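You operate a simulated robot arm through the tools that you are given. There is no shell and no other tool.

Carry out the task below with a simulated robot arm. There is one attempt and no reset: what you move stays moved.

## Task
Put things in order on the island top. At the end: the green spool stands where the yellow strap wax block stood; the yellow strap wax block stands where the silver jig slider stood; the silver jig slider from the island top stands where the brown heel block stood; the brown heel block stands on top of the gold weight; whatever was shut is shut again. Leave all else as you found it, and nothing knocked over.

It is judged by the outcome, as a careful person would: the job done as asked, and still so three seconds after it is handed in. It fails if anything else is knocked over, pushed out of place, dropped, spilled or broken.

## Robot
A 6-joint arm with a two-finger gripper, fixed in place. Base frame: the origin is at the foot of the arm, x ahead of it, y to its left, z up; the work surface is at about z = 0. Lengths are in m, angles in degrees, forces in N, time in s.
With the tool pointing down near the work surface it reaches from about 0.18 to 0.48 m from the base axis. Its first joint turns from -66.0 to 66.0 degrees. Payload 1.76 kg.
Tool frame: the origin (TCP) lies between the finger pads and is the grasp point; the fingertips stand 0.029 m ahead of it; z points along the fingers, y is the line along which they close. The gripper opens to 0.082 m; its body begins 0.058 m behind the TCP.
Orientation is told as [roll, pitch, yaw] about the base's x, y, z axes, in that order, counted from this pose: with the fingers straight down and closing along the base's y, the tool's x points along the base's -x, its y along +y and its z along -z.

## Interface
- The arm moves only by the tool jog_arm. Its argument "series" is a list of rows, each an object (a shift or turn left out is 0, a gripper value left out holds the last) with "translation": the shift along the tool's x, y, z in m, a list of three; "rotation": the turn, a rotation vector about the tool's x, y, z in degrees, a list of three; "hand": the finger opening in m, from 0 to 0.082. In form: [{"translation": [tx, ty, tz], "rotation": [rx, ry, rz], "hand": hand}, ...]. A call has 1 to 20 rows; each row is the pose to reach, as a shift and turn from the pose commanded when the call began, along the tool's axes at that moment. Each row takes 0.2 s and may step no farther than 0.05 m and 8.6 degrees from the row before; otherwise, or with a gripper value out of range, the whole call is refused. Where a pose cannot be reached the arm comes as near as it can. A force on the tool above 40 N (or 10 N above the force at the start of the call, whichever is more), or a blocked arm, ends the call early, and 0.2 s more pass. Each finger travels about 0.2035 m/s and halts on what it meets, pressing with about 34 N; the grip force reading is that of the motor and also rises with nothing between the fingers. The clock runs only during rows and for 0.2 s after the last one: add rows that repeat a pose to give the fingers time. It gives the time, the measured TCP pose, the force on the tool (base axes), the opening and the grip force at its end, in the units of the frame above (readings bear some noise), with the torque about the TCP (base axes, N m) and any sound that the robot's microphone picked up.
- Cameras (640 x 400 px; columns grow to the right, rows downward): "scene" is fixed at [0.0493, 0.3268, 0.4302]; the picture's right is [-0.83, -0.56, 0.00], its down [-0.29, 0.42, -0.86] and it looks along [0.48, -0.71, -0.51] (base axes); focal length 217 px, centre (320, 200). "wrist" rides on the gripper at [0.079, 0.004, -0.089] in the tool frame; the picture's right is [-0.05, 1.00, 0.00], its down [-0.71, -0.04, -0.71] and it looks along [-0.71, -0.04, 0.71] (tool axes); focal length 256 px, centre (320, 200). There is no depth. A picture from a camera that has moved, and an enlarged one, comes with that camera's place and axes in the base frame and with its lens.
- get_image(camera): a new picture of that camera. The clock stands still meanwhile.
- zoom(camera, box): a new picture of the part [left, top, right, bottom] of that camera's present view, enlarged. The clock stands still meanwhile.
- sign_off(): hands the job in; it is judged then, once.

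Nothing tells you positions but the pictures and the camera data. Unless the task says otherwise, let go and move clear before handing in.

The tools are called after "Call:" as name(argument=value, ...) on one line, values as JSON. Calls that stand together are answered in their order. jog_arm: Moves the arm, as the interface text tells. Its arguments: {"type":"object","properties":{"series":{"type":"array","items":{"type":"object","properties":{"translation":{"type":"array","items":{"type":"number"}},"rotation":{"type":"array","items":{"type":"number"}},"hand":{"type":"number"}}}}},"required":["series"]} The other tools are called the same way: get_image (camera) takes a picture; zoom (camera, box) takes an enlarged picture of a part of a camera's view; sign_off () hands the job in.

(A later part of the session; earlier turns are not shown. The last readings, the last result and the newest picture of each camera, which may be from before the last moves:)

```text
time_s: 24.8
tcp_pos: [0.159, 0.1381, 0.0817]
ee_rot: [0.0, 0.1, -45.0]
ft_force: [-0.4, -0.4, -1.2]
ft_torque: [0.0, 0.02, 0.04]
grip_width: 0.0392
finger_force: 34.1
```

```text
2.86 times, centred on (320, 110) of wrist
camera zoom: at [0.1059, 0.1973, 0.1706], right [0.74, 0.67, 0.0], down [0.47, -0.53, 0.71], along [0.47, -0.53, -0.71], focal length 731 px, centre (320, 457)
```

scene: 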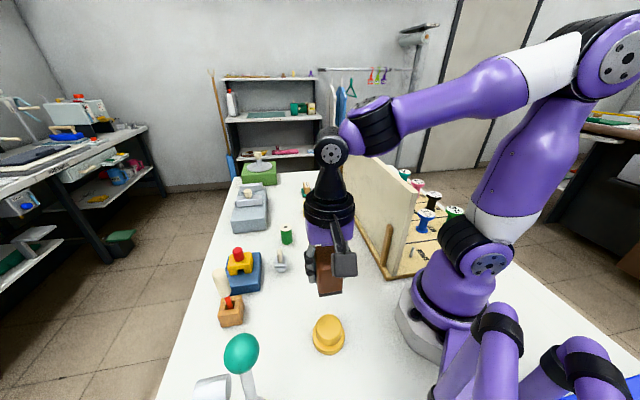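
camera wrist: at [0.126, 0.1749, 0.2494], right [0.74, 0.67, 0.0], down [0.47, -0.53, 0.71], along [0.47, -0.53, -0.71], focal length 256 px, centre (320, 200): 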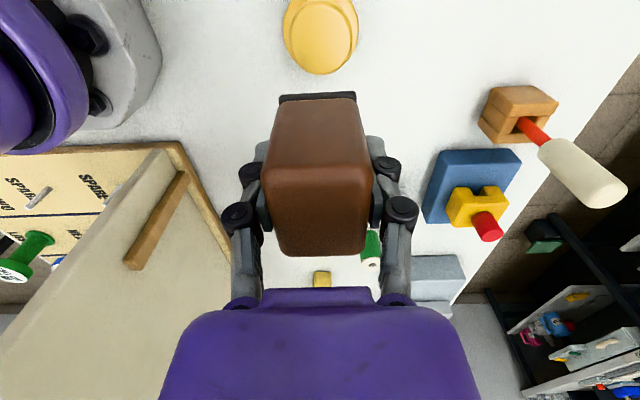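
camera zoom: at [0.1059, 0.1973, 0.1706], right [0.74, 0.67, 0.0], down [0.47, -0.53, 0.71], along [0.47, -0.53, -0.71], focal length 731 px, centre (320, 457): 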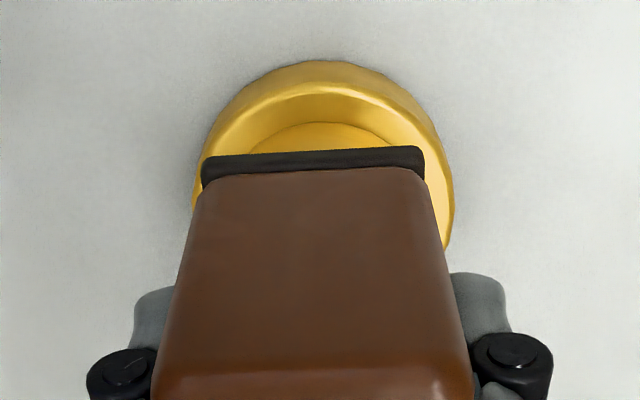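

Alignment is good. I'll settle half a millimetre lower for light contact, then open the fingers slowly.

Call:
jog_arm(series=[{"translation": [0, 0, 0.0006]}, {"translation": [0, 0, 0.0006]}])

Call:
jog_arm(series=[{"translation": [0, 0, 0], "hand": 0.037}, {"translation": [0, 0, 0], "hand": 0.041}, {"translation": [0, 0, 0], "hand": 0.046}, {"translation": [0, 0, 0], "hand": 0.054}, {"translation": [0, 0, 0], "hand": 0.064}, {"translation": [0, 0, 0], "hand": 0.07}, {"translation": [0, 0, 0], "hand": 0.07}])

Call:
zoom(camera="scene", box=[300, 280, 360, 360])

Call:
zoom(camera="wrist", box=[180, 30, 460, 250])

```text
time_s: 25.4
tcp_pos: [0.1589, 0.1379, 0.0804]
ee_rot: [-0.1, 0.1, -45.0]
ft_force: [0.2, -0.3, -1.0]
ft_torque: [0.0, 0.0, -0.02]
grip_width: 0.039
finger_force: 34.1
```

```text
time_s: 27.0
tcp_pos: [0.1588, 0.1376, 0.08]
ee_rot: [-0.1, 0.1, -44.9]
ft_force: [0.4, 0.1, -0.3]
ft_torque: [0.01, -0.01, -0.02]
grip_width: 0.0701
finger_force: 0.0
```

```text
5.00 times, centred on (330, 320) of scene
camera zoom: at [0.0493, 0.3268, 0.4302], right [-0.83, -0.56, 0.0], down [-0.29, 0.42, -0.86], along [0.48, -0.71, -0.51], focal length 1084 px, centre (270, -400)
```

zoom: 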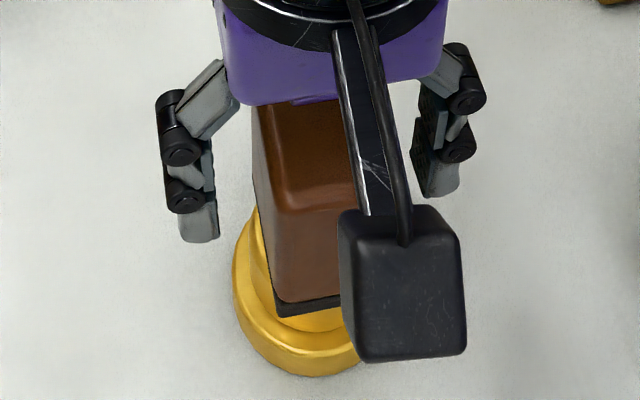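

```text
1.82 times, centred on (320, 140) of wrist
camera zoom: at [0.1059, 0.1972, 0.1704], right [0.74, 0.67, 0.0], down [0.47, -0.53, 0.71], along [0.47, -0.53, -0.71], focal length 465 px, centre (320, 309)
```

zoom: 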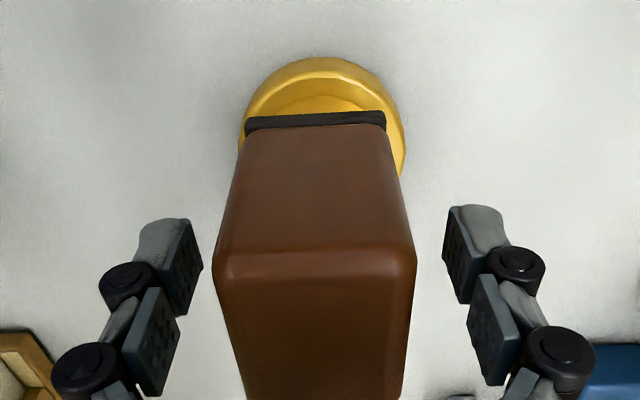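

The block rests on the weight and is free of the fingers. I'll rise straight up and check that it stands squarely.

Call:
jog_arm(series=[{"translation": [0, 0, -0.01]}, {"translation": [0, 0, -0.025]}, {"translation": [0, 0, -0.045]}, {"translation": [0, 0, -0.065]}, {"translation": [0, 0, -0.085]}, {"translation": [0, 0, -0.1]}, {"translation": [0, 0, -0.1]}])

Call:
get_image(camera="wrist")

Call:
zoom(camera="scene", box=[200, 220, 390, 360])

```text
time_s: 28.6
tcp_pos: [0.1598, 0.1367, 0.1808]
ee_rot: [0.0, 0.1, -45.0]
ft_force: [-0.8, 0.5, 0.0]
ft_torque: [-0.01, -0.02, 0.02]
grip_width: 0.07
finger_force: 0.0
```

```text
taken
camera wrist: at [0.1066, 0.196, 0.2709], right [0.74, 0.67, 0.0], down [0.47, -0.53, 0.71], along [0.47, -0.53, -0.71], focal length 256 px, centre (320, 200)
```

wrist: 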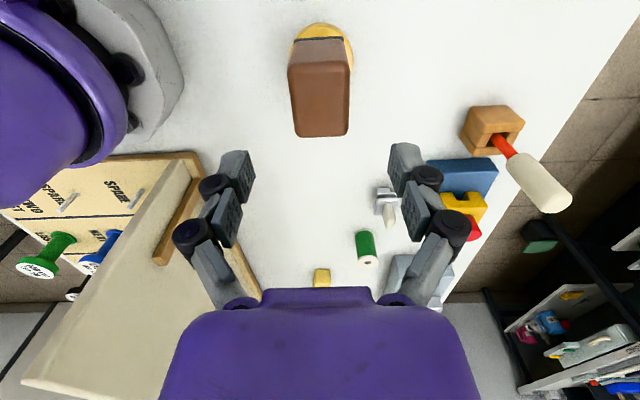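

```text
2.86 times, centred on (295, 290) of scene
camera zoom: at [0.0493, 0.3268, 0.4302], right [-0.83, -0.56, 0.0], down [-0.29, 0.42, -0.86], along [0.48, -0.71, -0.51], focal length 619 px, centre (391, -57)
```

zoom: 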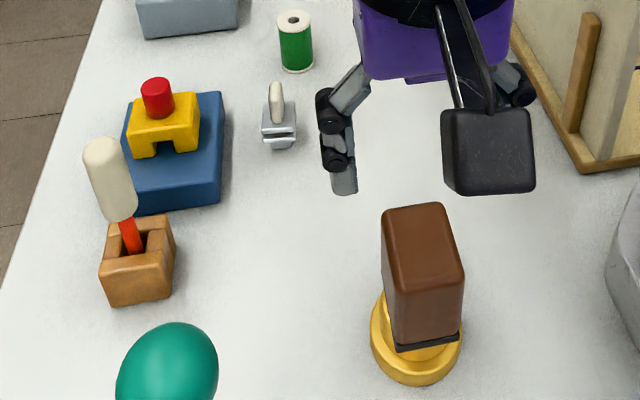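

Brown is standing squarely on the gold weight. Next is the slider: I'll fly over to it while turning the gripper to yaw +36°, so the fingers close along its free axis away from the blue block.

Call:
jog_arm(series=[{"translation": [-0.0162, 0.0072, 0], "rotation": [0, 0, -7.4]}, {"translation": [-0.0324, 0.0144, 0], "rotation": [0, 0, -14.8]}, {"translation": [-0.0486, 0.0216, 0], "rotation": [0, 0, -22.2]}, {"translation": [-0.0648, 0.0288, 0], "rotation": [0, 0, -29.6]}, {"translation": [-0.081, 0.036, 0], "rotation": [0, 0, -37]}, {"translation": [-0.0972, 0.0432, 0], "rotation": [0, 0, -44.4]}, {"translation": [-0.1134, 0.0504, 0], "rotation": [0, 0, -51.8]}, {"translation": [-0.1296, 0.0576, 0.005], "rotation": [0, 0, -59.2]}, {"translation": [-0.1458, 0.0648, 0.01], "rotation": [0, 0, -66.6]}, {"translation": [-0.162, 0.072, 0.015], "rotation": [0, 0, -74]}, {"translation": [-0.1778, 0.0791, 0.02], "rotation": [0, 0, -81]}, {"translation": [-0.1778, 0.0791, 0.02], "rotation": [0, 0, -81]}])

Call:
get_image(camera="wrist")

Call:
get_image(camera="scene")

```text
time_s: 31.2
tcp_pos: [0.3399, 0.0684, 0.1612]
ee_rot: [0.0, 0.0, 36.1]
ft_force: [-0.1, 1.3, -0.9]
ft_torque: [0.02, -0.02, -0.01]
grip_width: 0.07
finger_force: 0.0
```

```text
taken
camera wrist: at [0.2739, 0.0249, 0.2506], right [-0.55, 0.84, 0.0], down [0.59, 0.39, 0.71], along [0.59, 0.39, -0.71], focal length 256 px, centre (320, 200)
```

wrist: 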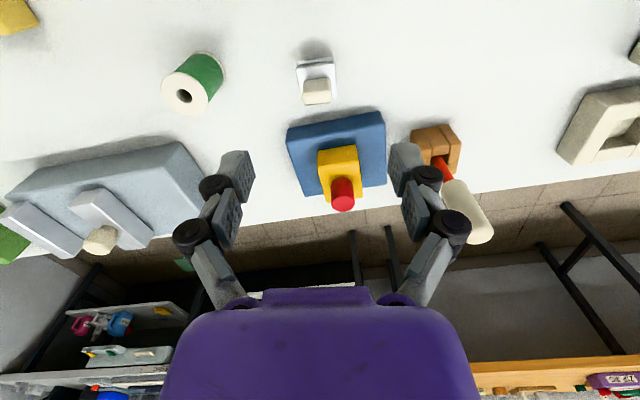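

```text
taken
```

scene: 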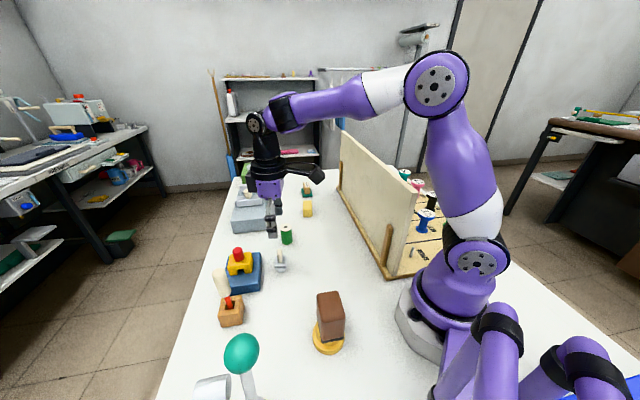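

Call:
zoom(camera="wrist", box=[270, 30, 370, 130])

Call:
zoom(camera="scene", box=[255, 220, 310, 285])

Call:
zoom(camera="wrist", box=[260, 80, 480, 260])

```text
4.00 times, centred on (320, 80) of wrist
camera zoom: at [0.2739, 0.0249, 0.2506], right [-0.55, 0.84, 0.0], down [0.59, 0.39, 0.71], along [0.59, 0.39, -0.71], focal length 1024 px, centre (320, 680)
```

zoom: 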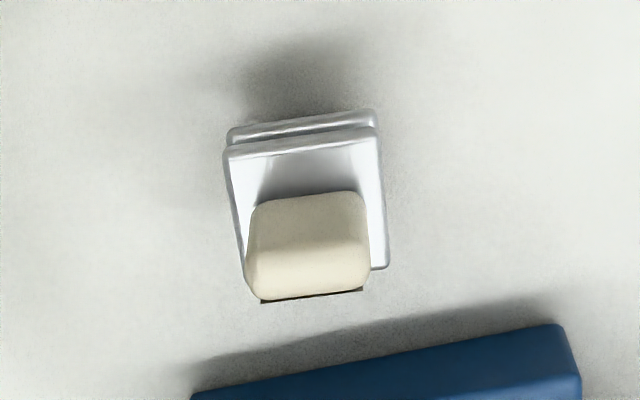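

```text
6.15 times, centred on (282, 252) of scene
camera zoom: at [0.0494, 0.3268, 0.4302], right [-0.83, -0.56, 0.0], down [-0.29, 0.42, -0.86], along [0.48, -0.71, -0.51], focal length 1334 px, centre (551, -123)
```

zoom: 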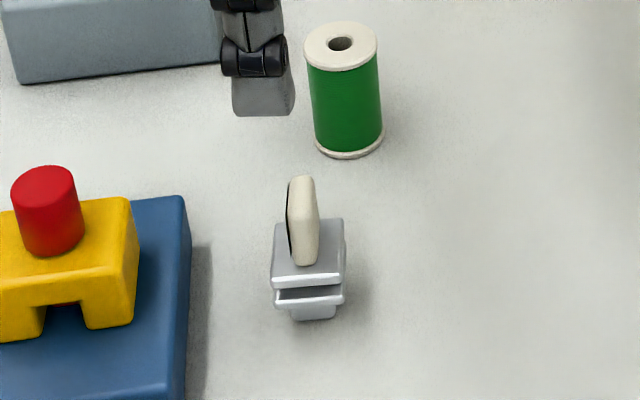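

```text
2.22 times, centred on (370, 170) of wrist
camera zoom: at [0.2739, 0.0249, 0.2506], right [-0.55, 0.84, 0.0], down [0.59, 0.39, 0.71], along [0.59, 0.39, -0.71], focal length 569 px, centre (209, 267)
```

zoom: 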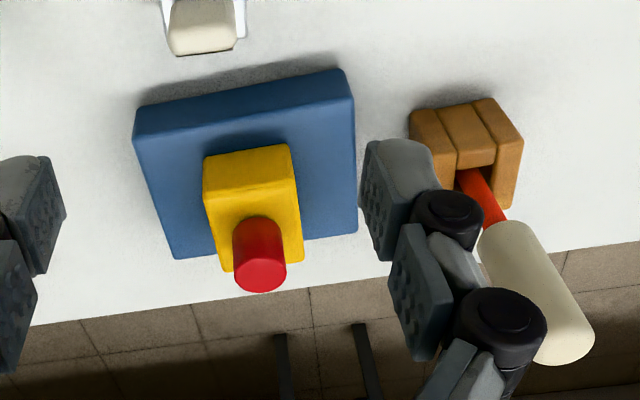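

The slider is centred near (0.343, 0.066), turned about -51°, with plates 32 × 28 mm and their top at z ≈ 0.03. I'll correct by a few millimetres and 3° and descend most of the way with the fingers open.

Call:
jog_arm(series=[{"translation": [-0.002, -0.0028, 0.015], "rotation": [0, 0, -3]}, {"translation": [-0.002, -0.0028, 0.035], "rotation": [0, 0, -3]}, {"translation": [-0.002, -0.0028, 0.055], "rotation": [0, 0, -3]}, {"translation": [-0.002, -0.0028, 0.075], "rotation": [0, 0, -3]}, {"translation": [-0.002, -0.0028, 0.09], "rotation": [0, 0, -3]}, {"translation": [-0.002, -0.0028, 0.09], "rotation": [0, 0, -3]}])

Call:
get_image(camera="wrist")

Call:
zoom(camera="scene", box=[240, 200, 330, 290])

```text
time_s: 32.6
tcp_pos: [0.3454, 0.0685, 0.0696]
ee_rot: [0.0, -0.1, 39.0]
ft_force: [-0.1, 0.1, -0.4]
ft_torque: [-0.02, 0.04, 0.01]
grip_width: 0.0702
finger_force: 0.2
```

```text
taken
camera wrist: at [0.2819, 0.0212, 0.1591], right [-0.59, 0.81, 0.0], down [0.57, 0.42, 0.71], along [0.57, 0.42, -0.71], focal length 256 px, centre (320, 200)
```

wrist: 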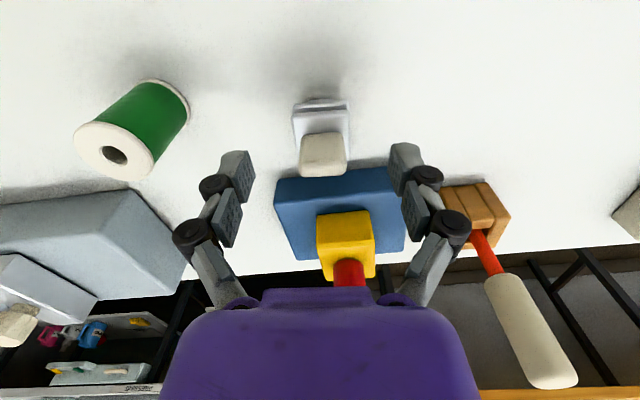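

```text
4.44 times, centred on (285, 245) of scene
camera zoom: at [0.0493, 0.3268, 0.4302], right [-0.83, -0.56, 0.0], down [-0.29, 0.42, -0.86], along [0.48, -0.71, -0.51], focal length 963 px, centre (476, 0)
```

zoom: 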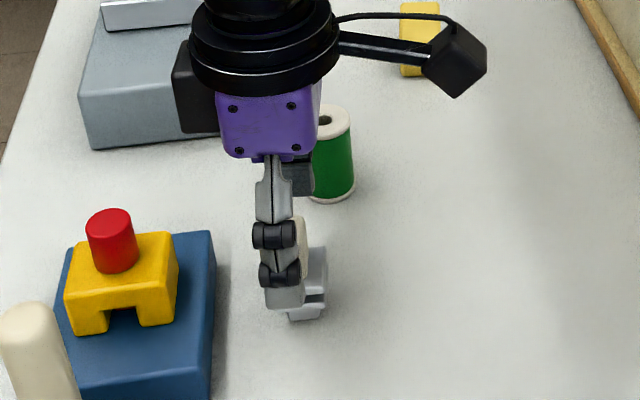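

Call:
zoom(camera="wrist", box=[200, 80, 440, 230])

```text
2.67 times, centred on (320, 155) of wrist
camera zoom: at [0.2819, 0.0212, 0.1591], right [-0.59, 0.81, 0.0], down [0.57, 0.42, 0.71], along [0.57, 0.42, -0.71], focal length 683 px, centre (320, 320)
```

zoom: 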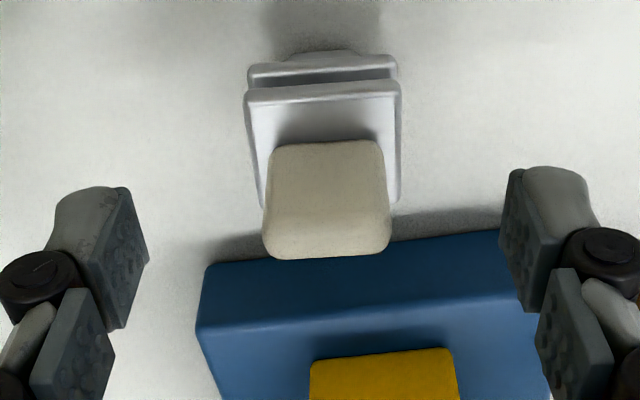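

The slider sits about 2 mm off the finger centre. I'll correct that and go down to the grasp height.

Call:
jog_arm(series=[{"translation": [0.002, 0.0018, 0.005], "rotation": [0, 0, -1.5]}, {"translation": [0.002, 0.0018, 0.015], "rotation": [0, 0, -1.5]}, {"translation": [0.002, 0.0018, 0.025], "rotation": [0, 0, -1.5]}, {"translation": [0.002, 0.0018, 0.034], "rotation": [0, 0, -1.5]}, {"translation": [0.002, 0.0018, 0.034], "rotation": [0, 0, -1.5]}])

Call:
zoom(camera="wrist", box=[200, 80, 440, 230])

Call:
zoom(camera="scene", box=[250, 230, 310, 290])

```text
time_s: 33.8
tcp_pos: [0.3415, 0.0675, 0.0359]
ee_rot: [0.1, 0.0, 40.5]
ft_force: [0.0, -0.4, 0.6]
ft_torque: [0.01, -0.01, 0.03]
grip_width: 0.07
finger_force: 0.1
```

```text
2.67 times, centred on (320, 155) of wrist
camera zoom: at [0.2794, 0.0201, 0.1244], right [-0.61, 0.79, 0.0], down [0.56, 0.43, 0.71], along [0.56, 0.43, -0.71], focal length 683 px, centre (320, 320)
```

zoom: 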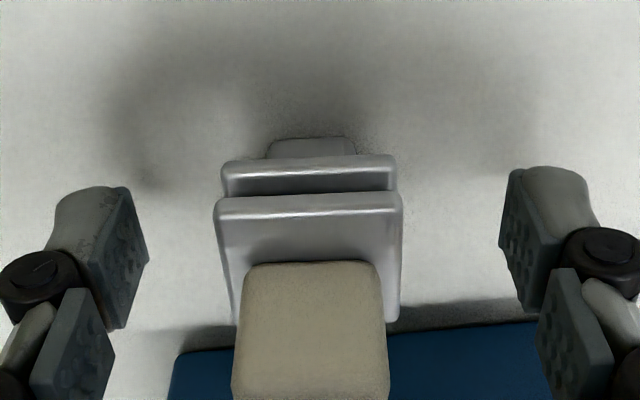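

```text
6.67 times, centred on (280, 260) of scene
camera zoom: at [0.0493, 0.3268, 0.4302], right [-0.83, -0.56, 0.0], down [-0.29, 0.42, -0.86], along [0.48, -0.71, -0.51], focal length 1445 px, centre (587, -200)
```

zoom: 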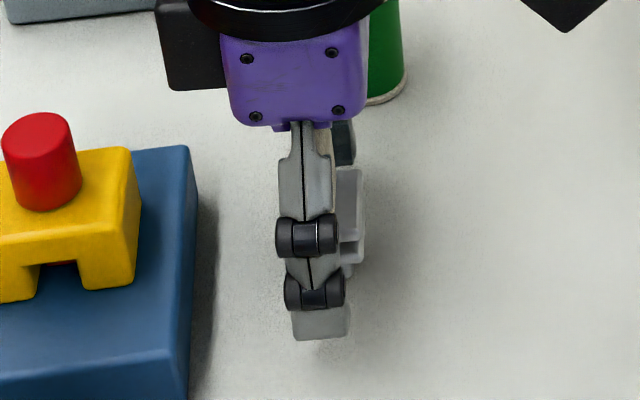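

The slider is centred to about 1 mm. I'll nudge and close on its plates.

Call:
jog_arm(series=[{"translation": [0, -0.0013, 0]}, {"translation": [0, -0.0013, 0], "hand": 0.05}, {"translation": [0, -0.0013, 0], "hand": 0.036}, {"translation": [0, -0.0013, 0], "hand": 0.02}, {"translation": [0, -0.0013, 0], "hand": 0.0}, {"translation": [0, -0.0013, 0], "hand": 0.0}, {"translation": [0, -0.0013, 0], "hand": 0.0}])

Call:
zoom(camera="wrist", box=[200, 80, 440, 230])

```text
time_s: 35.4
tcp_pos: [0.3424, 0.0667, 0.0367]
ee_rot: [0.0, 0.0, 40.5]
ft_force: [0.3, -0.9, 3.1]
ft_torque: [0.0, 0.01, 0.0]
grip_width: 0.0305
finger_force: 34.3
```

```text
2.67 times, centred on (320, 155) of wrist
camera zoom: at [0.2802, 0.0182, 0.1253], right [-0.61, 0.79, 0.0], down [0.56, 0.43, 0.71], along [0.56, 0.43, -0.71], focal length 683 px, centre (320, 320)
```

zoom: 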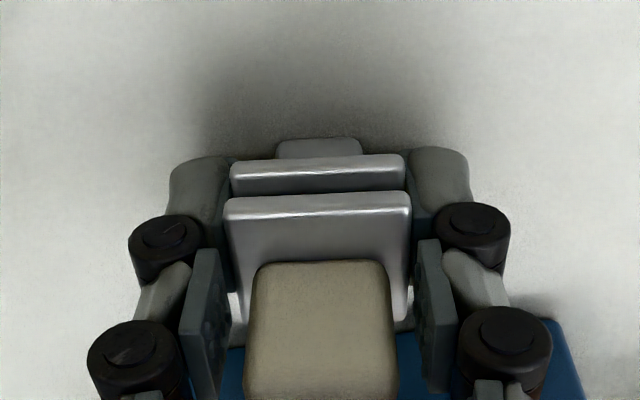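

Gripped at 30.5 mm width. I'll lift slowly and check that it follows.

Call:
jog_arm(series=[{"translation": [0, 0, -0.001]}, {"translation": [0, 0, -0.003]}, {"translation": [0, 0, -0.006]}, {"translation": [0, 0, -0.01]}, {"translation": [0, 0, -0.014]}, {"translation": [0, 0, -0.014]}])

Call:
zoom(camera="wrist", box=[200, 80, 440, 230])

Call:
zoom(camera="scene", box=[250, 230, 310, 290])

```text
time_s: 36.8
tcp_pos: [0.341, 0.0654, 0.0495]
ee_rot: [-0.1, 0.0, 40.6]
ft_force: [0.0, -0.3, -0.1]
ft_torque: [0.02, 0.01, -0.01]
grip_width: 0.0305
finger_force: 33.8
```

```text
2.67 times, centred on (320, 155) of wrist
camera zoom: at [0.28, 0.0167, 0.1394], right [-0.61, 0.79, 0.0], down [0.56, 0.43, 0.71], along [0.56, 0.43, -0.71], focal length 683 px, centre (320, 320)
```

zoom: 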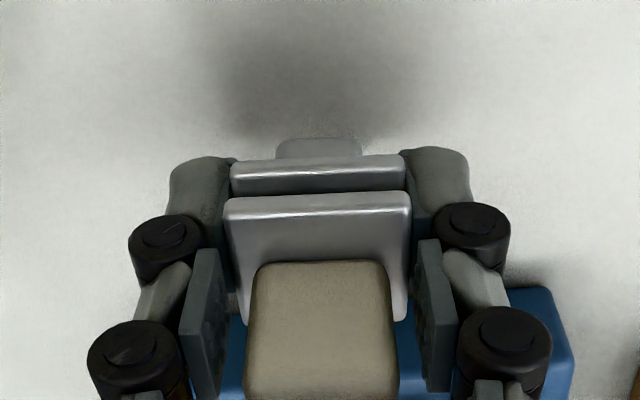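

```text
6.67 times, centred on (280, 260) of scene
camera zoom: at [0.0493, 0.3268, 0.4302], right [-0.83, -0.56, 0.0], down [-0.29, 0.42, -0.86], along [0.48, -0.71, -0.51], focal length 1445 px, centre (587, -200)
```

zoom: 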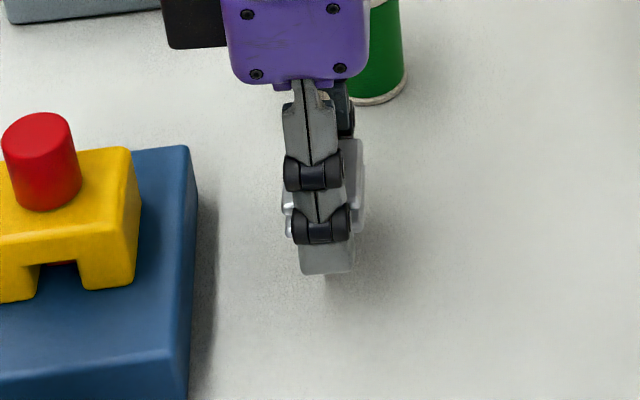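

The slider is held securely. I'll raise it and carry it slowly to the brown block's old spot at about (0.352, -0.104).

Call:
jog_arm(series=[{"translation": [0, 0, -0.006]}, {"translation": [0, 0, -0.016]}, {"translation": [0, 0, -0.028]}, {"translation": [0, 0, -0.042]}, {"translation": [0, 0, -0.056]}, {"translation": [0, 0, -0.068]}, {"translation": [0.006, -0.008, -0.075]}, {"translation": [0.015, -0.02, -0.075]}, {"translation": [0.026, -0.0345, -0.075]}, {"translation": [0.037, -0.049, -0.075]}, {"translation": [0.048, -0.0637, -0.075]}, {"translation": [0.059, -0.0783, -0.075]}, {"translation": [0.07, -0.093, -0.075]}, {"translation": [0.08, -0.1062, -0.075]}, {"translation": [0.089, -0.1182, -0.075]}, {"translation": [0.097, -0.1288, -0.075]}, {"translation": [0.1015, -0.135, -0.075]}, {"translation": [0.1024, -0.136, -0.075]}, {"translation": [0.1024, -0.136, -0.075]}])

Call:
get_image(camera="wrist")

Call:
get_image(camera="scene")

```text
time_s: 40.8
tcp_pos: [0.3517, -0.1044, 0.1266]
ee_rot: [-0.1, 0.0, 40.5]
ft_force: [-0.3, 0.4, 0.1]
ft_torque: [-0.04, 0.01, 0.01]
grip_width: 0.0307
finger_force: 33.8
```

```text
taken
camera wrist: at [0.2893, -0.153, 0.2151], right [-0.61, 0.79, 0.0], down [0.56, 0.43, 0.71], along [0.56, 0.43, -0.71], focal length 256 px, centre (320, 200)
```

wrist: 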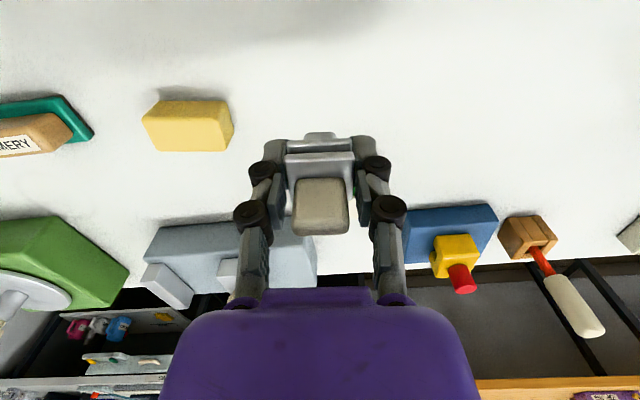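

```text
taken
```

scene: 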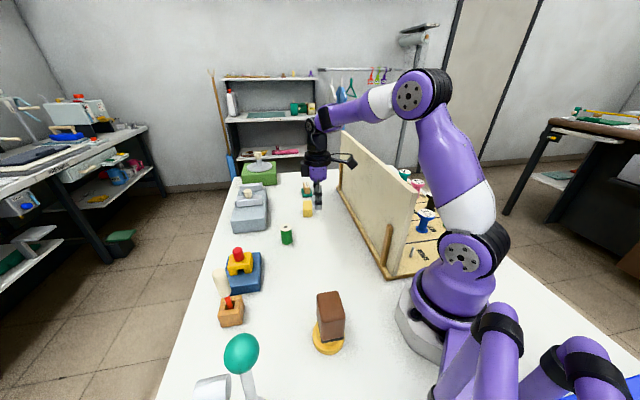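

Directly above the brown block's old spot. I'll descend to 2–3 mm above the table.

Call:
jog_arm(series=[{"translation": [0, 0, 0.01]}, {"translation": [0, 0, 0.024]}, {"translation": [0, 0, 0.038]}, {"translation": [0, 0, 0.052]}, {"translation": [0, 0, 0.066]}, {"translation": [0, 0, 0.077]}, {"translation": [0, 0, 0.084]}, {"translation": [0, 0, 0.086]}, {"translation": [0, 0, 0.086]}])

Call:
zoom(camera="scene", box=[290, 190, 350, 250])

Call:
get_image(camera="wrist")

```text
time_s: 42.8
tcp_pos: [0.3528, -0.104, 0.0401]
ee_rot: [0.0, 0.0, 40.5]
ft_force: [-0.8, 0.3, -0.6]
ft_torque: [0.01, -0.01, 0.03]
grip_width: 0.0303
finger_force: 33.9
```

```text
6.67 times, centred on (320, 220) of scene
camera zoom: at [0.0493, 0.3268, 0.4302], right [-0.83, -0.56, 0.0], down [-0.29, 0.42, -0.86], along [0.48, -0.71, -0.51], focal length 1445 px, centre (320, 67)
```

zoom: 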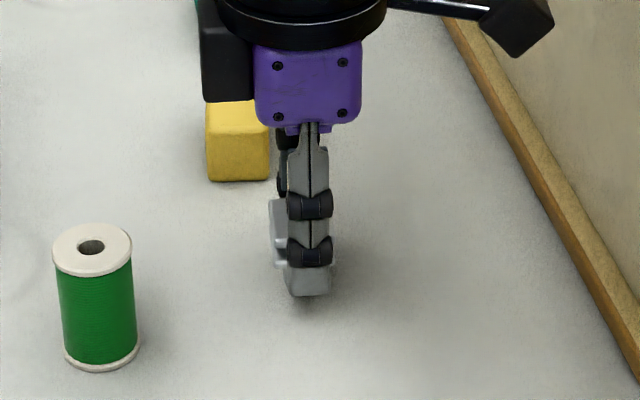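

```text
taken
camera wrist: at [0.2896, -0.1525, 0.1294], right [-0.61, 0.79, 0.0], down [0.56, 0.43, 0.71], along [0.56, 0.43, -0.71], focal length 256 px, centre (320, 200)
```

wrist: 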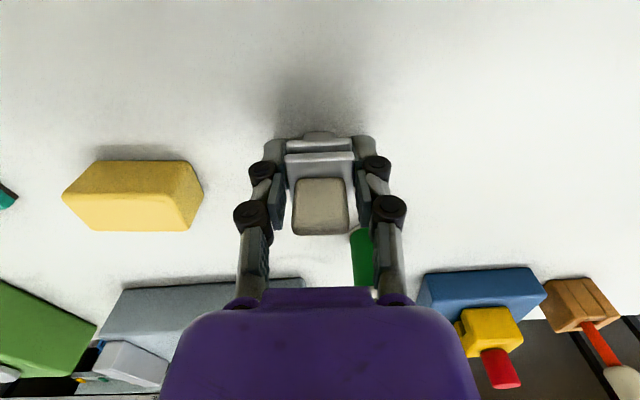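

Clear all round. I'll ease down to contact.

Call:
jog_arm(series=[{"translation": [0, 0, 0.001]}, {"translation": [0, 0, 0.002]}, {"translation": [0, 0, 0.002]}])

Call:
jog_arm(series=[{"translation": [0, 0, 0.001]}, {"translation": [0, 0, 0.001]}])

```text
time_s: 43.6
tcp_pos: [0.352, -0.1044, 0.0394]
ee_rot: [0.0, 0.0, 40.5]
ft_force: [0.7, -0.7, -0.2]
ft_torque: [-0.01, 0.02, -0.01]
grip_width: 0.0303
finger_force: 34.3
```

```text
time_s: 44.2
tcp_pos: [0.3518, -0.1039, 0.037]
ee_rot: [0.1, -0.1, 40.6]
ft_force: [-0.2, 0.6, -0.6]
ft_torque: [0.01, 0.01, -0.02]
grip_width: 0.0304
finger_force: 34.4
```

Call:
jog_arm(series=[{"translation": [0, 0, 0.0008]}, {"translation": [0, 0, 0.0008]}])

Call:
zoom(camera="scene", box=[300, 210, 340, 250])

```text
time_s: 44.8
tcp_pos: [0.3507, -0.104, 0.0347]
ee_rot: [-0.2, 0.0, 40.6]
ft_force: [-4.3, 0.0, 15.6]
ft_torque: [0.02, 0.15, 0.0]
grip_width: 0.0305
finger_force: 34.2
```

```text
10.00 times, centred on (320, 230) of scene
camera zoom: at [0.0493, 0.3268, 0.4302], right [-0.83, -0.56, 0.0], down [-0.29, 0.42, -0.86], along [0.48, -0.71, -0.51], focal length 2168 px, centre (320, -100)
```

zoom: 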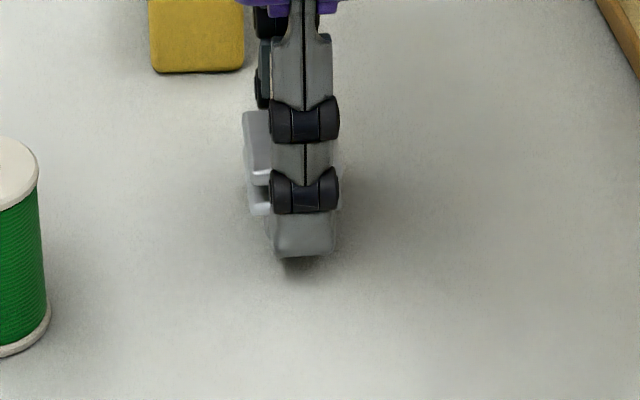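

Contact reached. I'll relax slightly and open the fingers gently.

Call:
jog_arm(series=[{"translation": [0, 0, -0.0005]}, {"translation": [0, 0, -0.0005], "hand": 0.03}, {"translation": [0, 0, -0.0005], "hand": 0.034}, {"translation": [0, 0, -0.0005], "hand": 0.04}, {"translation": [0, 0, -0.0005], "hand": 0.048}, {"translation": [0, 0, -0.0005], "hand": 0.056}, {"translation": [0, 0, -0.0005], "hand": 0.06}, {"translation": [0, 0, -0.0005], "hand": 0.06}])

Call:
jog_arm(series=[{"translation": [0, 0, -0.008]}, {"translation": [0, 0, -0.02]}, {"translation": [0, 0, -0.035]}, {"translation": [0, 0, -0.055]}, {"translation": [0, 0, -0.075]}, {"translation": [0, 0, -0.095]}, {"translation": [0, 0, -0.115]}, {"translation": [0, 0, -0.13]}, {"translation": [0, 0, -0.13]}])

Call:
get_image(camera="wrist")

Call:
zoom(camera="scene", box=[270, 180, 350, 260])

```text
time_s: 46.6
tcp_pos: [0.3523, -0.1036, 0.0355]
ee_rot: [0.0, 0.0, 40.5]
ft_force: [0.1, 0.8, -0.1]
ft_torque: [0.01, -0.01, 0.0]
grip_width: 0.0601
finger_force: 0.0
```

```text
time_s: 48.6
tcp_pos: [0.3538, -0.1054, 0.1649]
ee_rot: [-0.1, -0.1, 40.5]
ft_force: [-0.8, 0.6, 0.3]
ft_torque: [-0.03, -0.03, 0.0]
grip_width: 0.0601
finger_force: 0.0
```

```text
taken
camera wrist: at [0.2908, -0.1538, 0.2549], right [-0.61, 0.79, 0.0], down [0.56, 0.43, 0.71], along [0.56, 0.43, -0.71], focal length 256 px, centre (320, 200)
```

wrist: 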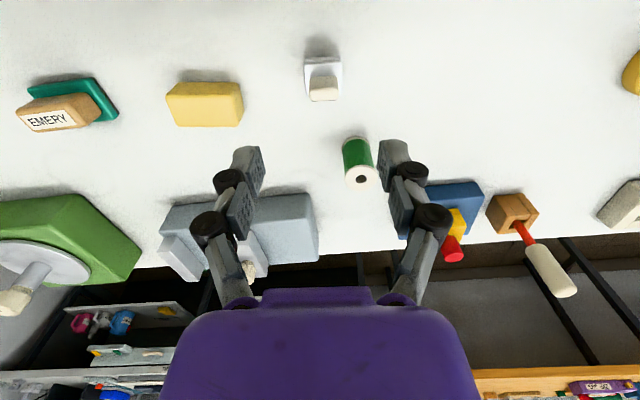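

```text
5.00 times, centred on (310, 220) of scene
camera zoom: at [0.0493, 0.3268, 0.4302], right [-0.83, -0.56, 0.0], down [-0.29, 0.42, -0.86], along [0.48, -0.71, -0.51], focal length 1084 px, centre (370, 100)
```

zoom: 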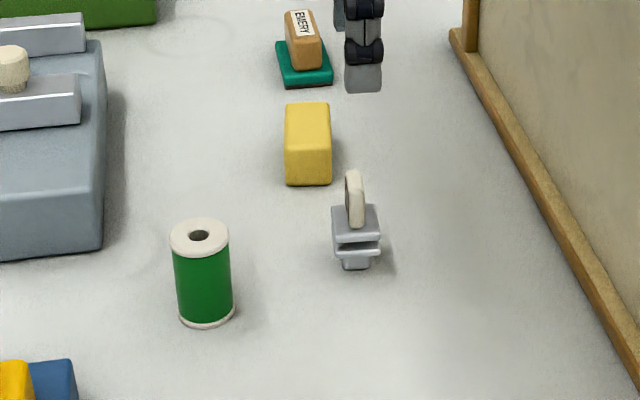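

The slider stands where the brown block was. Now the yellow block: I'll measure it from this view, which shows its full outline.

Call:
zoom(camera="wrist", box=[155, 60, 255, 140])

Call:
zoom(camera="scene", box=[290, 185, 335, 240])

```text
5.00 times, centred on (205, 100) of wrist
camera zoom: at [0.2908, -0.1538, 0.2549], right [-0.61, 0.79, 0.0], down [0.56, 0.43, 0.71], along [0.56, 0.43, -0.71], focal length 1280 px, centre (895, 700)
```

zoom: 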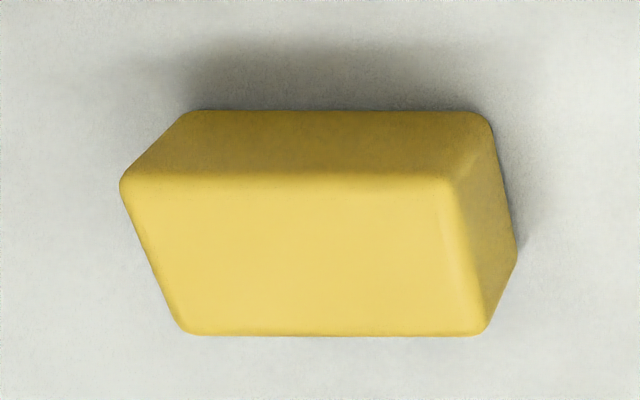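

```text
7.27 times, centred on (312, 212) of scene
camera zoom: at [0.0493, 0.3268, 0.4302], right [-0.83, -0.56, 0.0], down [-0.29, 0.42, -0.86], along [0.48, -0.71, -0.51], focal length 1576 px, centre (374, 109)
```

zoom: 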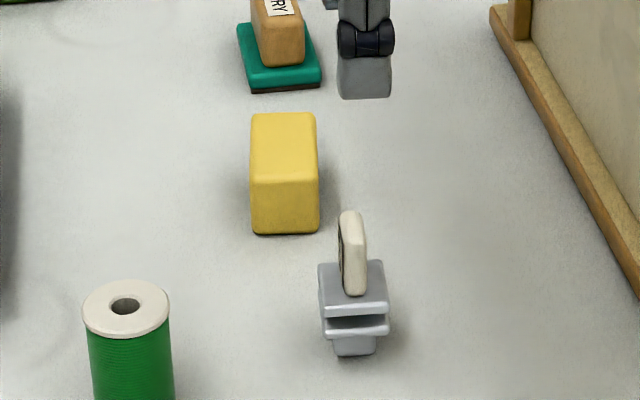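

The yellow block is centred at about (0.4415, -0.173), long axis at -52.7°, roughly 30 × 56 × 33 mm. It is near the reach limit, so I'll grip it across its width with the tool leaned about 15° to keep the arm high above the panel. First I'll turn the gripper to yaw -52.7° here at height.

Call:
jog_arm(series=[{"rotation": [0, 0, 7.7]}, {"rotation": [0, 0, 15.5]}, {"rotation": [0, 0, 23.3]}, {"rotation": [0, 0, 31.1]}, {"rotation": [0, 0, 38.8]}, {"rotation": [0, 0, 46.6]}, {"rotation": [0, 0, 54.4]}, {"rotation": [0, 0, 62.1]}, {"rotation": [0, 0, 69.9]}, {"rotation": [0, 0, 77.7]}, {"rotation": [0, 0, 85.4]}, {"rotation": [0, 0, 93.2]}, {"rotation": [0, 0, 93.2]}])

Call:
get_image(camera="wrist")

Call:
get_image(camera="scene")

```text
time_s: 51.4
tcp_pos: [0.3527, -0.1044, 0.1645]
ee_rot: [0.1, 0.0, -52.8]
ft_force: [-0.2, -0.1, -0.3]
ft_torque: [0.0, 0.01, 0.0]
grip_width: 0.06
finger_force: 0.0
```

```text
taken
camera wrist: at [0.3087, -0.0381, 0.2558], right [0.83, 0.56, 0.0], down [0.4, -0.59, 0.71], along [0.4, -0.59, -0.71], focal length 256 px, centre (320, 200)
```

wrist: 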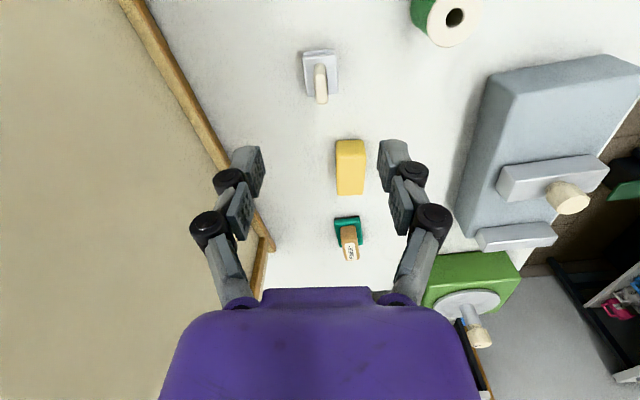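

```text
taken
```

scene: 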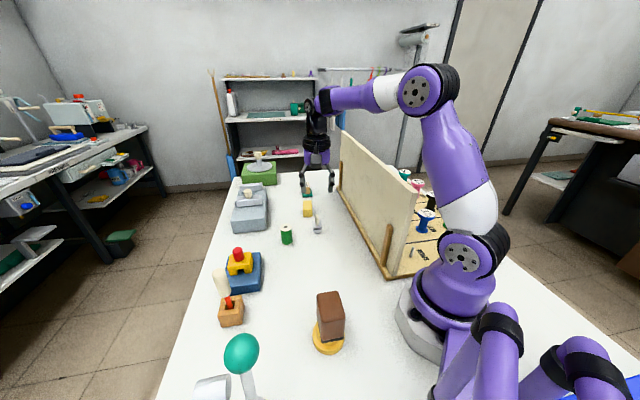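

Everything is clear. I'll move out over the yellow block while leaning the tool 15°, stopping at z ≈ 0.10.

Call:
jog_arm(series=[{"translation": [-0.012, 0.0033, 0.004], "rotation": [0, -2, 0]}, {"translation": [-0.026, 0.007, 0.01], "rotation": [0, -4, 0]}, {"translation": [-0.042, 0.0114, 0.018], "rotation": [0, -6, 0]}, {"translation": [-0.058, 0.0157, 0.026], "rotation": [0, -8, 0]}, {"translation": [-0.074, 0.02, 0.036], "rotation": [0, -10, 0]}, {"translation": [-0.09, 0.0244, 0.046], "rotation": [0, -12, 0]}, {"translation": [-0.102, 0.0277, 0.056], "rotation": [0, -14, 0]}, {"translation": [-0.108, 0.0292, 0.065], "rotation": [0, -15, 0]}, {"translation": [-0.108, 0.0292, 0.065], "rotation": [0, -15, 0]}])

Call:
get_image(camera="wrist")

Call:
get_image(camera="scene")

```text
time_s: 53.4
tcp_pos: [0.4406, -0.1714, 0.1011]
ee_rot: [-0.1, -15.0, -52.7]
ft_force: [-0.5, -0.5, 0.8]
ft_torque: [0.01, -0.02, 0.0]
grip_width: 0.0598
finger_force: 0.1
```

```text
taken
camera wrist: at [0.3845, -0.0884, 0.1667], right [0.83, 0.56, 0.01], down [0.27, -0.42, 0.87], along [0.49, -0.71, -0.5], focal length 256 px, centre (320, 200)
```

wrist: 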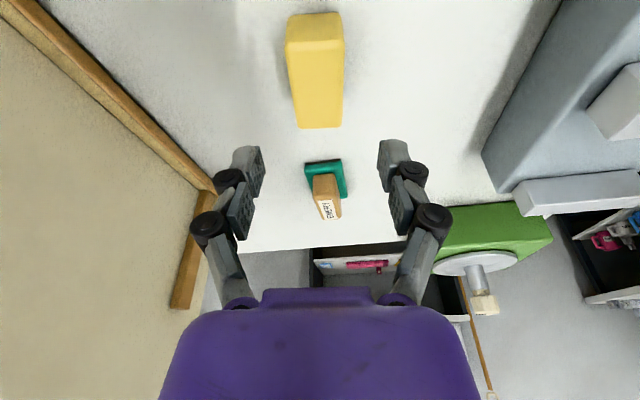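

```text
taken
```

scene: 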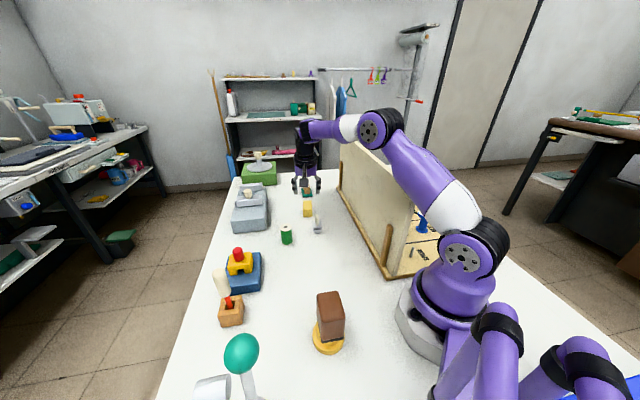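

The arm is well above the panel. I'll check the yellow block's alignment before lowering.

Call:
zoom(camera="wrist", box=[260, 0, 380, 140])

Call:
zoom(camera="scene", box=[340, 100, 460, 220])

Call:
zoom(camera="scene", box=[280, 160, 340, 240])

```text
2.86 times, centred on (320, 70) of wrist
camera zoom: at [0.3845, -0.0884, 0.1667], right [0.83, 0.56, 0.01], down [0.27, -0.42, 0.87], along [0.49, -0.71, -0.5], focal length 731 px, centre (320, 571)
```

zoom: 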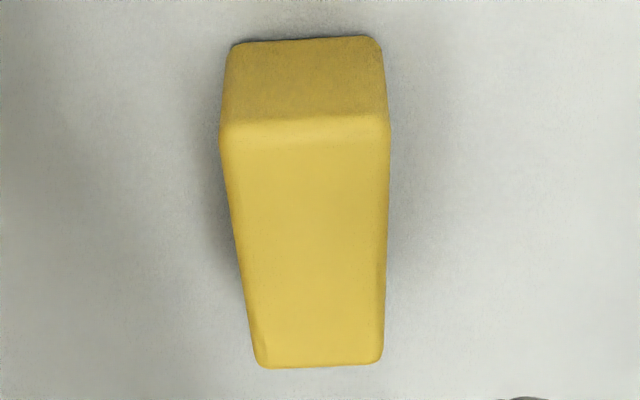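

```text
3.33 times, centred on (400, 160) of scene
camera zoom: at [0.0494, 0.3268, 0.4302], right [-0.83, -0.56, 0.0], down [-0.29, 0.42, -0.86], along [0.48, -0.71, -0.51], focal length 722 px, centre (53, 333)
```

zoom: 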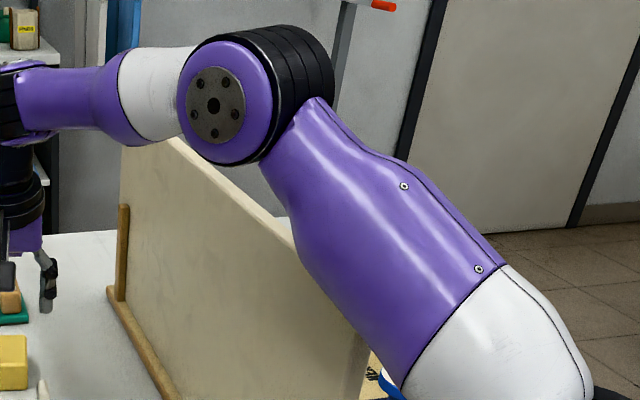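

```text
5.00 times, centred on (310, 200) of scene
camera zoom: at [0.0494, 0.3268, 0.4302], right [-0.83, -0.56, 0.0], down [-0.29, 0.42, -0.86], along [0.48, -0.71, -0.51], focal length 1084 px, centre (370, 200)
```

zoom: 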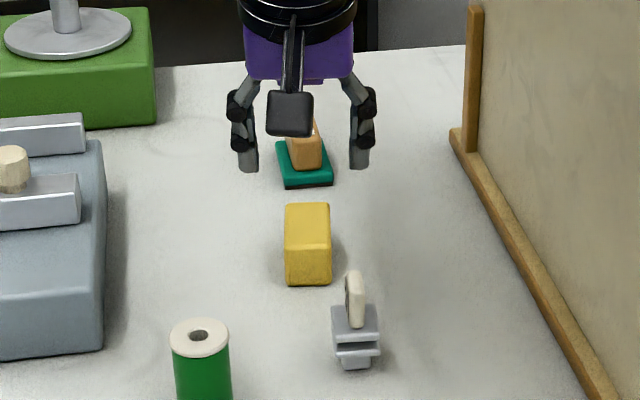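

Clearances look fine and the yellow block is square to the fingers, only 3 mm off along its length. I'll lower straight down, compensating for the lean.

Call:
jog_arm(series=[{"translation": [-0.0001, -0.0003, 0.0095]}, {"translation": [0.0026, -0.0005, 0.0195]}, {"translation": [0.0053, -0.0005, 0.0296]}, {"translation": [0.008, -0.0005, 0.0397]}, {"translation": [0.0106, -0.0005, 0.0493]}, {"translation": [0.0126, -0.0005, 0.057]}, {"translation": [0.0144, -0.0005, 0.0634]}, {"translation": [0.0144, -0.0005, 0.0634]}])

Call:
zoom(camera="wrist", box=[180, 60, 460, 260])

Call:
zoom(camera="scene", box=[280, 160, 340, 240])

Call:
zoom(camera="scene", box=[340, 100, 460, 220])

```text
time_s: 55.2
tcp_pos: [0.441, -0.1748, 0.0364]
ee_rot: [0.0, -14.9, -52.7]
ft_force: [0.3, 0.2, -0.1]
ft_torque: [0.01, 0.01, 0.01]
grip_width: 0.0602
finger_force: 0.0
```

```text
2.00 times, centred on (320, 160) of wrist
camera zoom: at [0.3858, -0.0922, 0.1024], right [0.83, 0.56, 0.01], down [0.27, -0.42, 0.87], along [0.49, -0.71, -0.5], focal length 512 px, centre (320, 280)
```

zoom: 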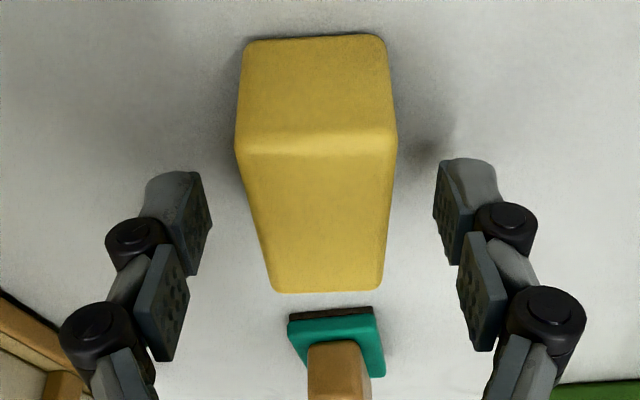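

```text
5.00 times, centred on (310, 200) of scene
camera zoom: at [0.0493, 0.3268, 0.4302], right [-0.83, -0.56, 0.0], down [-0.29, 0.42, -0.86], along [0.48, -0.71, -0.51], focal length 1084 px, centre (370, 200)
```

zoom: 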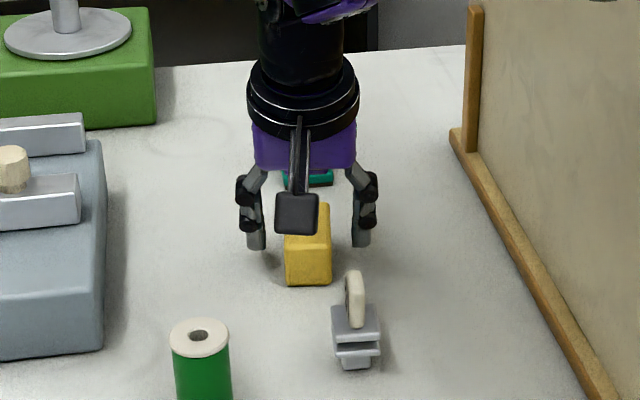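

```text
3.33 times, centred on (400, 160) of scene
camera zoom: at [0.0493, 0.3268, 0.4302], right [-0.83, -0.56, 0.0], down [-0.29, 0.42, -0.86], along [0.48, -0.71, -0.51], focal length 722 px, centre (53, 333)
```

zoom: 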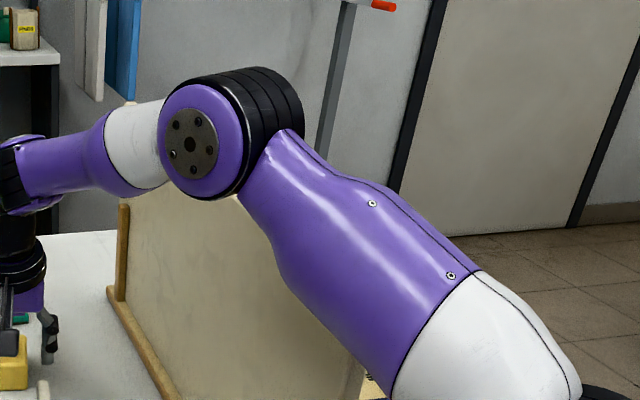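

The fingers straddle the yellow block evenly and nothing touches. Closing now.

Call:
jog_arm(series=[{"hand": 0.045}, {"hand": 0.034}, {"hand": 0.02}, {"hand": 0.0}, {"hand": 0.0}, {"hand": 0.0}])

Call:
zoom(camera="wrist", box=[180, 60, 460, 260])

```text
time_s: 56.6
tcp_pos: [0.4438, -0.1743, 0.0373]
ee_rot: [0.0, -15.0, -52.7]
ft_force: [0.5, 0.5, 1.8]
ft_torque: [0.0, 0.02, -0.02]
grip_width: 0.031
finger_force: 34.0
```

```text
2.00 times, centred on (320, 160) of wrist
camera zoom: at [0.3858, -0.0922, 0.1025], right [0.83, 0.56, 0.01], down [0.27, -0.42, 0.87], along [0.49, -0.71, -0.5], focal length 512 px, centre (320, 280)
```

zoom: 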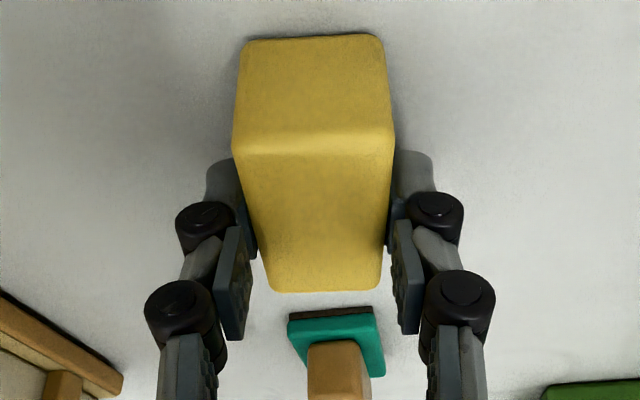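

Gripped at 31 mm. I'll lift straight up slowly and verify.

Call:
jog_arm(series=[{"translation": [-0.0003, 0, -0.001]}, {"translation": [-0.0008, 0, -0.0029]}, {"translation": [-0.0016, 0, -0.0058]}, {"translation": [-0.0026, 0, -0.0097]}, {"translation": [-0.0039, 0, -0.0145]}, {"translation": [-0.0039, 0, -0.0145]}])

Call:
zoom(camera="wrist", box=[180, 60, 460, 260])

Call:
zoom(camera="scene", box=[280, 160, 340, 240])

```text
time_s: 58.0
tcp_pos: [0.4424, -0.1744, 0.0512]
ee_rot: [0.0, -14.9, -52.7]
ft_force: [-0.1, 1.0, -0.3]
ft_torque: [0.02, -0.03, 0.0]
grip_width: 0.0309
finger_force: 33.6
```

```text
2.00 times, centred on (320, 160) of wrist
camera zoom: at [0.3858, -0.0925, 0.117], right [0.83, 0.56, 0.01], down [0.27, -0.42, 0.87], along [0.49, -0.71, -0.5], focal length 512 px, centre (320, 280)
```

zoom: 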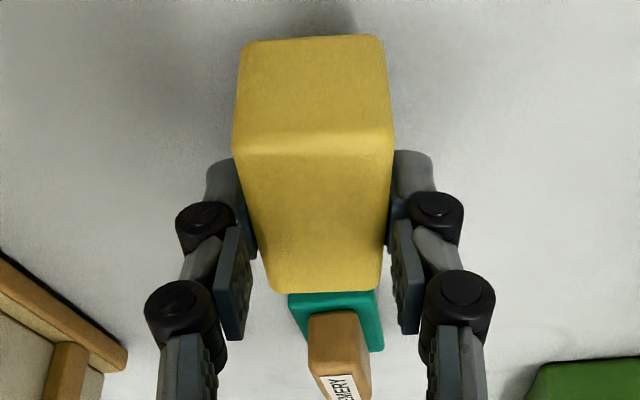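

```text
5.00 times, centred on (310, 200) of scene
camera zoom: at [0.0493, 0.3268, 0.4302], right [-0.83, -0.56, 0.0], down [-0.29, 0.42, -0.86], along [0.48, -0.71, -0.51], focal length 1084 px, centre (370, 200)
```

zoom: 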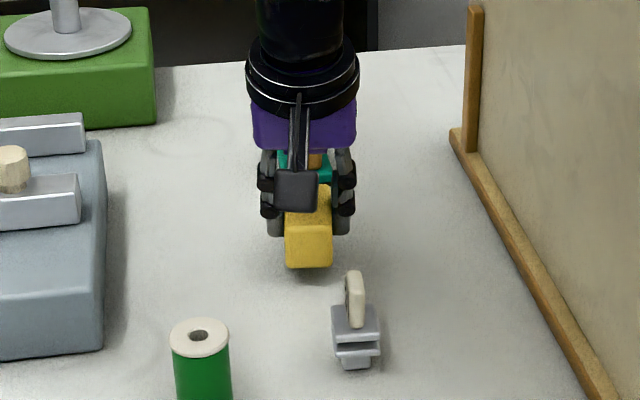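

Yellow is held securely. I'll raise it to about 0.13 m, above the spool's height, and carry it with the same lean over to the slider's old spot at (0.342, 0.067).

Call:
jog_arm(series=[{"translation": [-0.002, 0, -0.0076]}, {"translation": [-0.0057, 0, -0.0214]}, {"translation": [-0.0102, 0, -0.0382]}, {"translation": [-0.0153, 0, -0.0572]}, {"translation": [-0.0204, 0, -0.0763]}, {"translation": [-0.0131, 0.002, -0.0783]}, {"translation": [0.0015, 0.0059, -0.0822]}, {"translation": [0.021, 0.0112, -0.0874]}, {"translation": [0.0405, 0.0165, -0.0926]}, {"translation": [0.06, 0.0218, -0.0978]}, {"translation": [0.0795, 0.0271, -0.1031]}, {"translation": [0.1015, 0.033, -0.109]}, {"translation": [0.1234, 0.0389, -0.1148]}, {"translation": [0.1453, 0.0449, -0.1207]}, {"translation": [0.1672, 0.0508, -0.1266]}, {"translation": [0.1892, 0.0568, -0.1325]}, {"translation": [0.2062, 0.0614, -0.137]}, {"translation": [0.2184, 0.0647, -0.1403]}, {"translation": [0.2233, 0.066, -0.1416]}, {"translation": [0.2233, 0.066, -0.1416]}])

Call:
get_image(camera="wrist")

Call:
get_image(camera="scene")

```text
time_s: 62.2
tcp_pos: [0.3408, 0.0664, 0.1308]
ee_rot: [0.0, -15.1, -52.7]
ft_force: [0.1, 0.1, -0.6]
ft_torque: [-0.04, 0.01, -0.01]
grip_width: 0.0311
finger_force: 33.3
```

```text
taken
camera wrist: at [0.2846, 0.1487, 0.197], right [0.83, 0.56, 0.01], down [0.27, -0.42, 0.87], along [0.49, -0.71, -0.5], focal length 256 px, centre (320, 200)
```

wrist: 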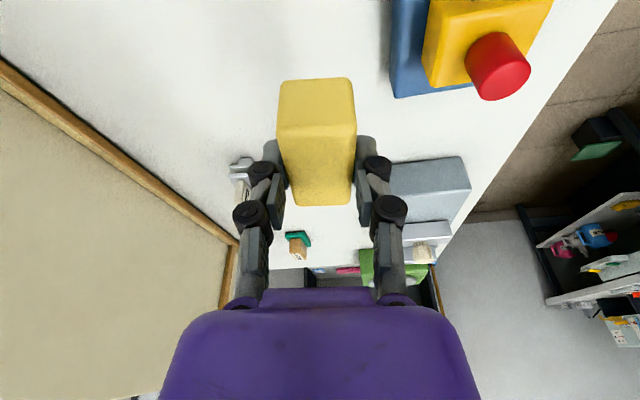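

```text
taken
```

scene: 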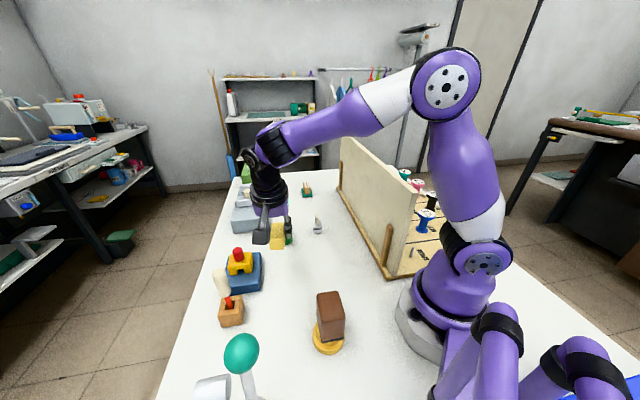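

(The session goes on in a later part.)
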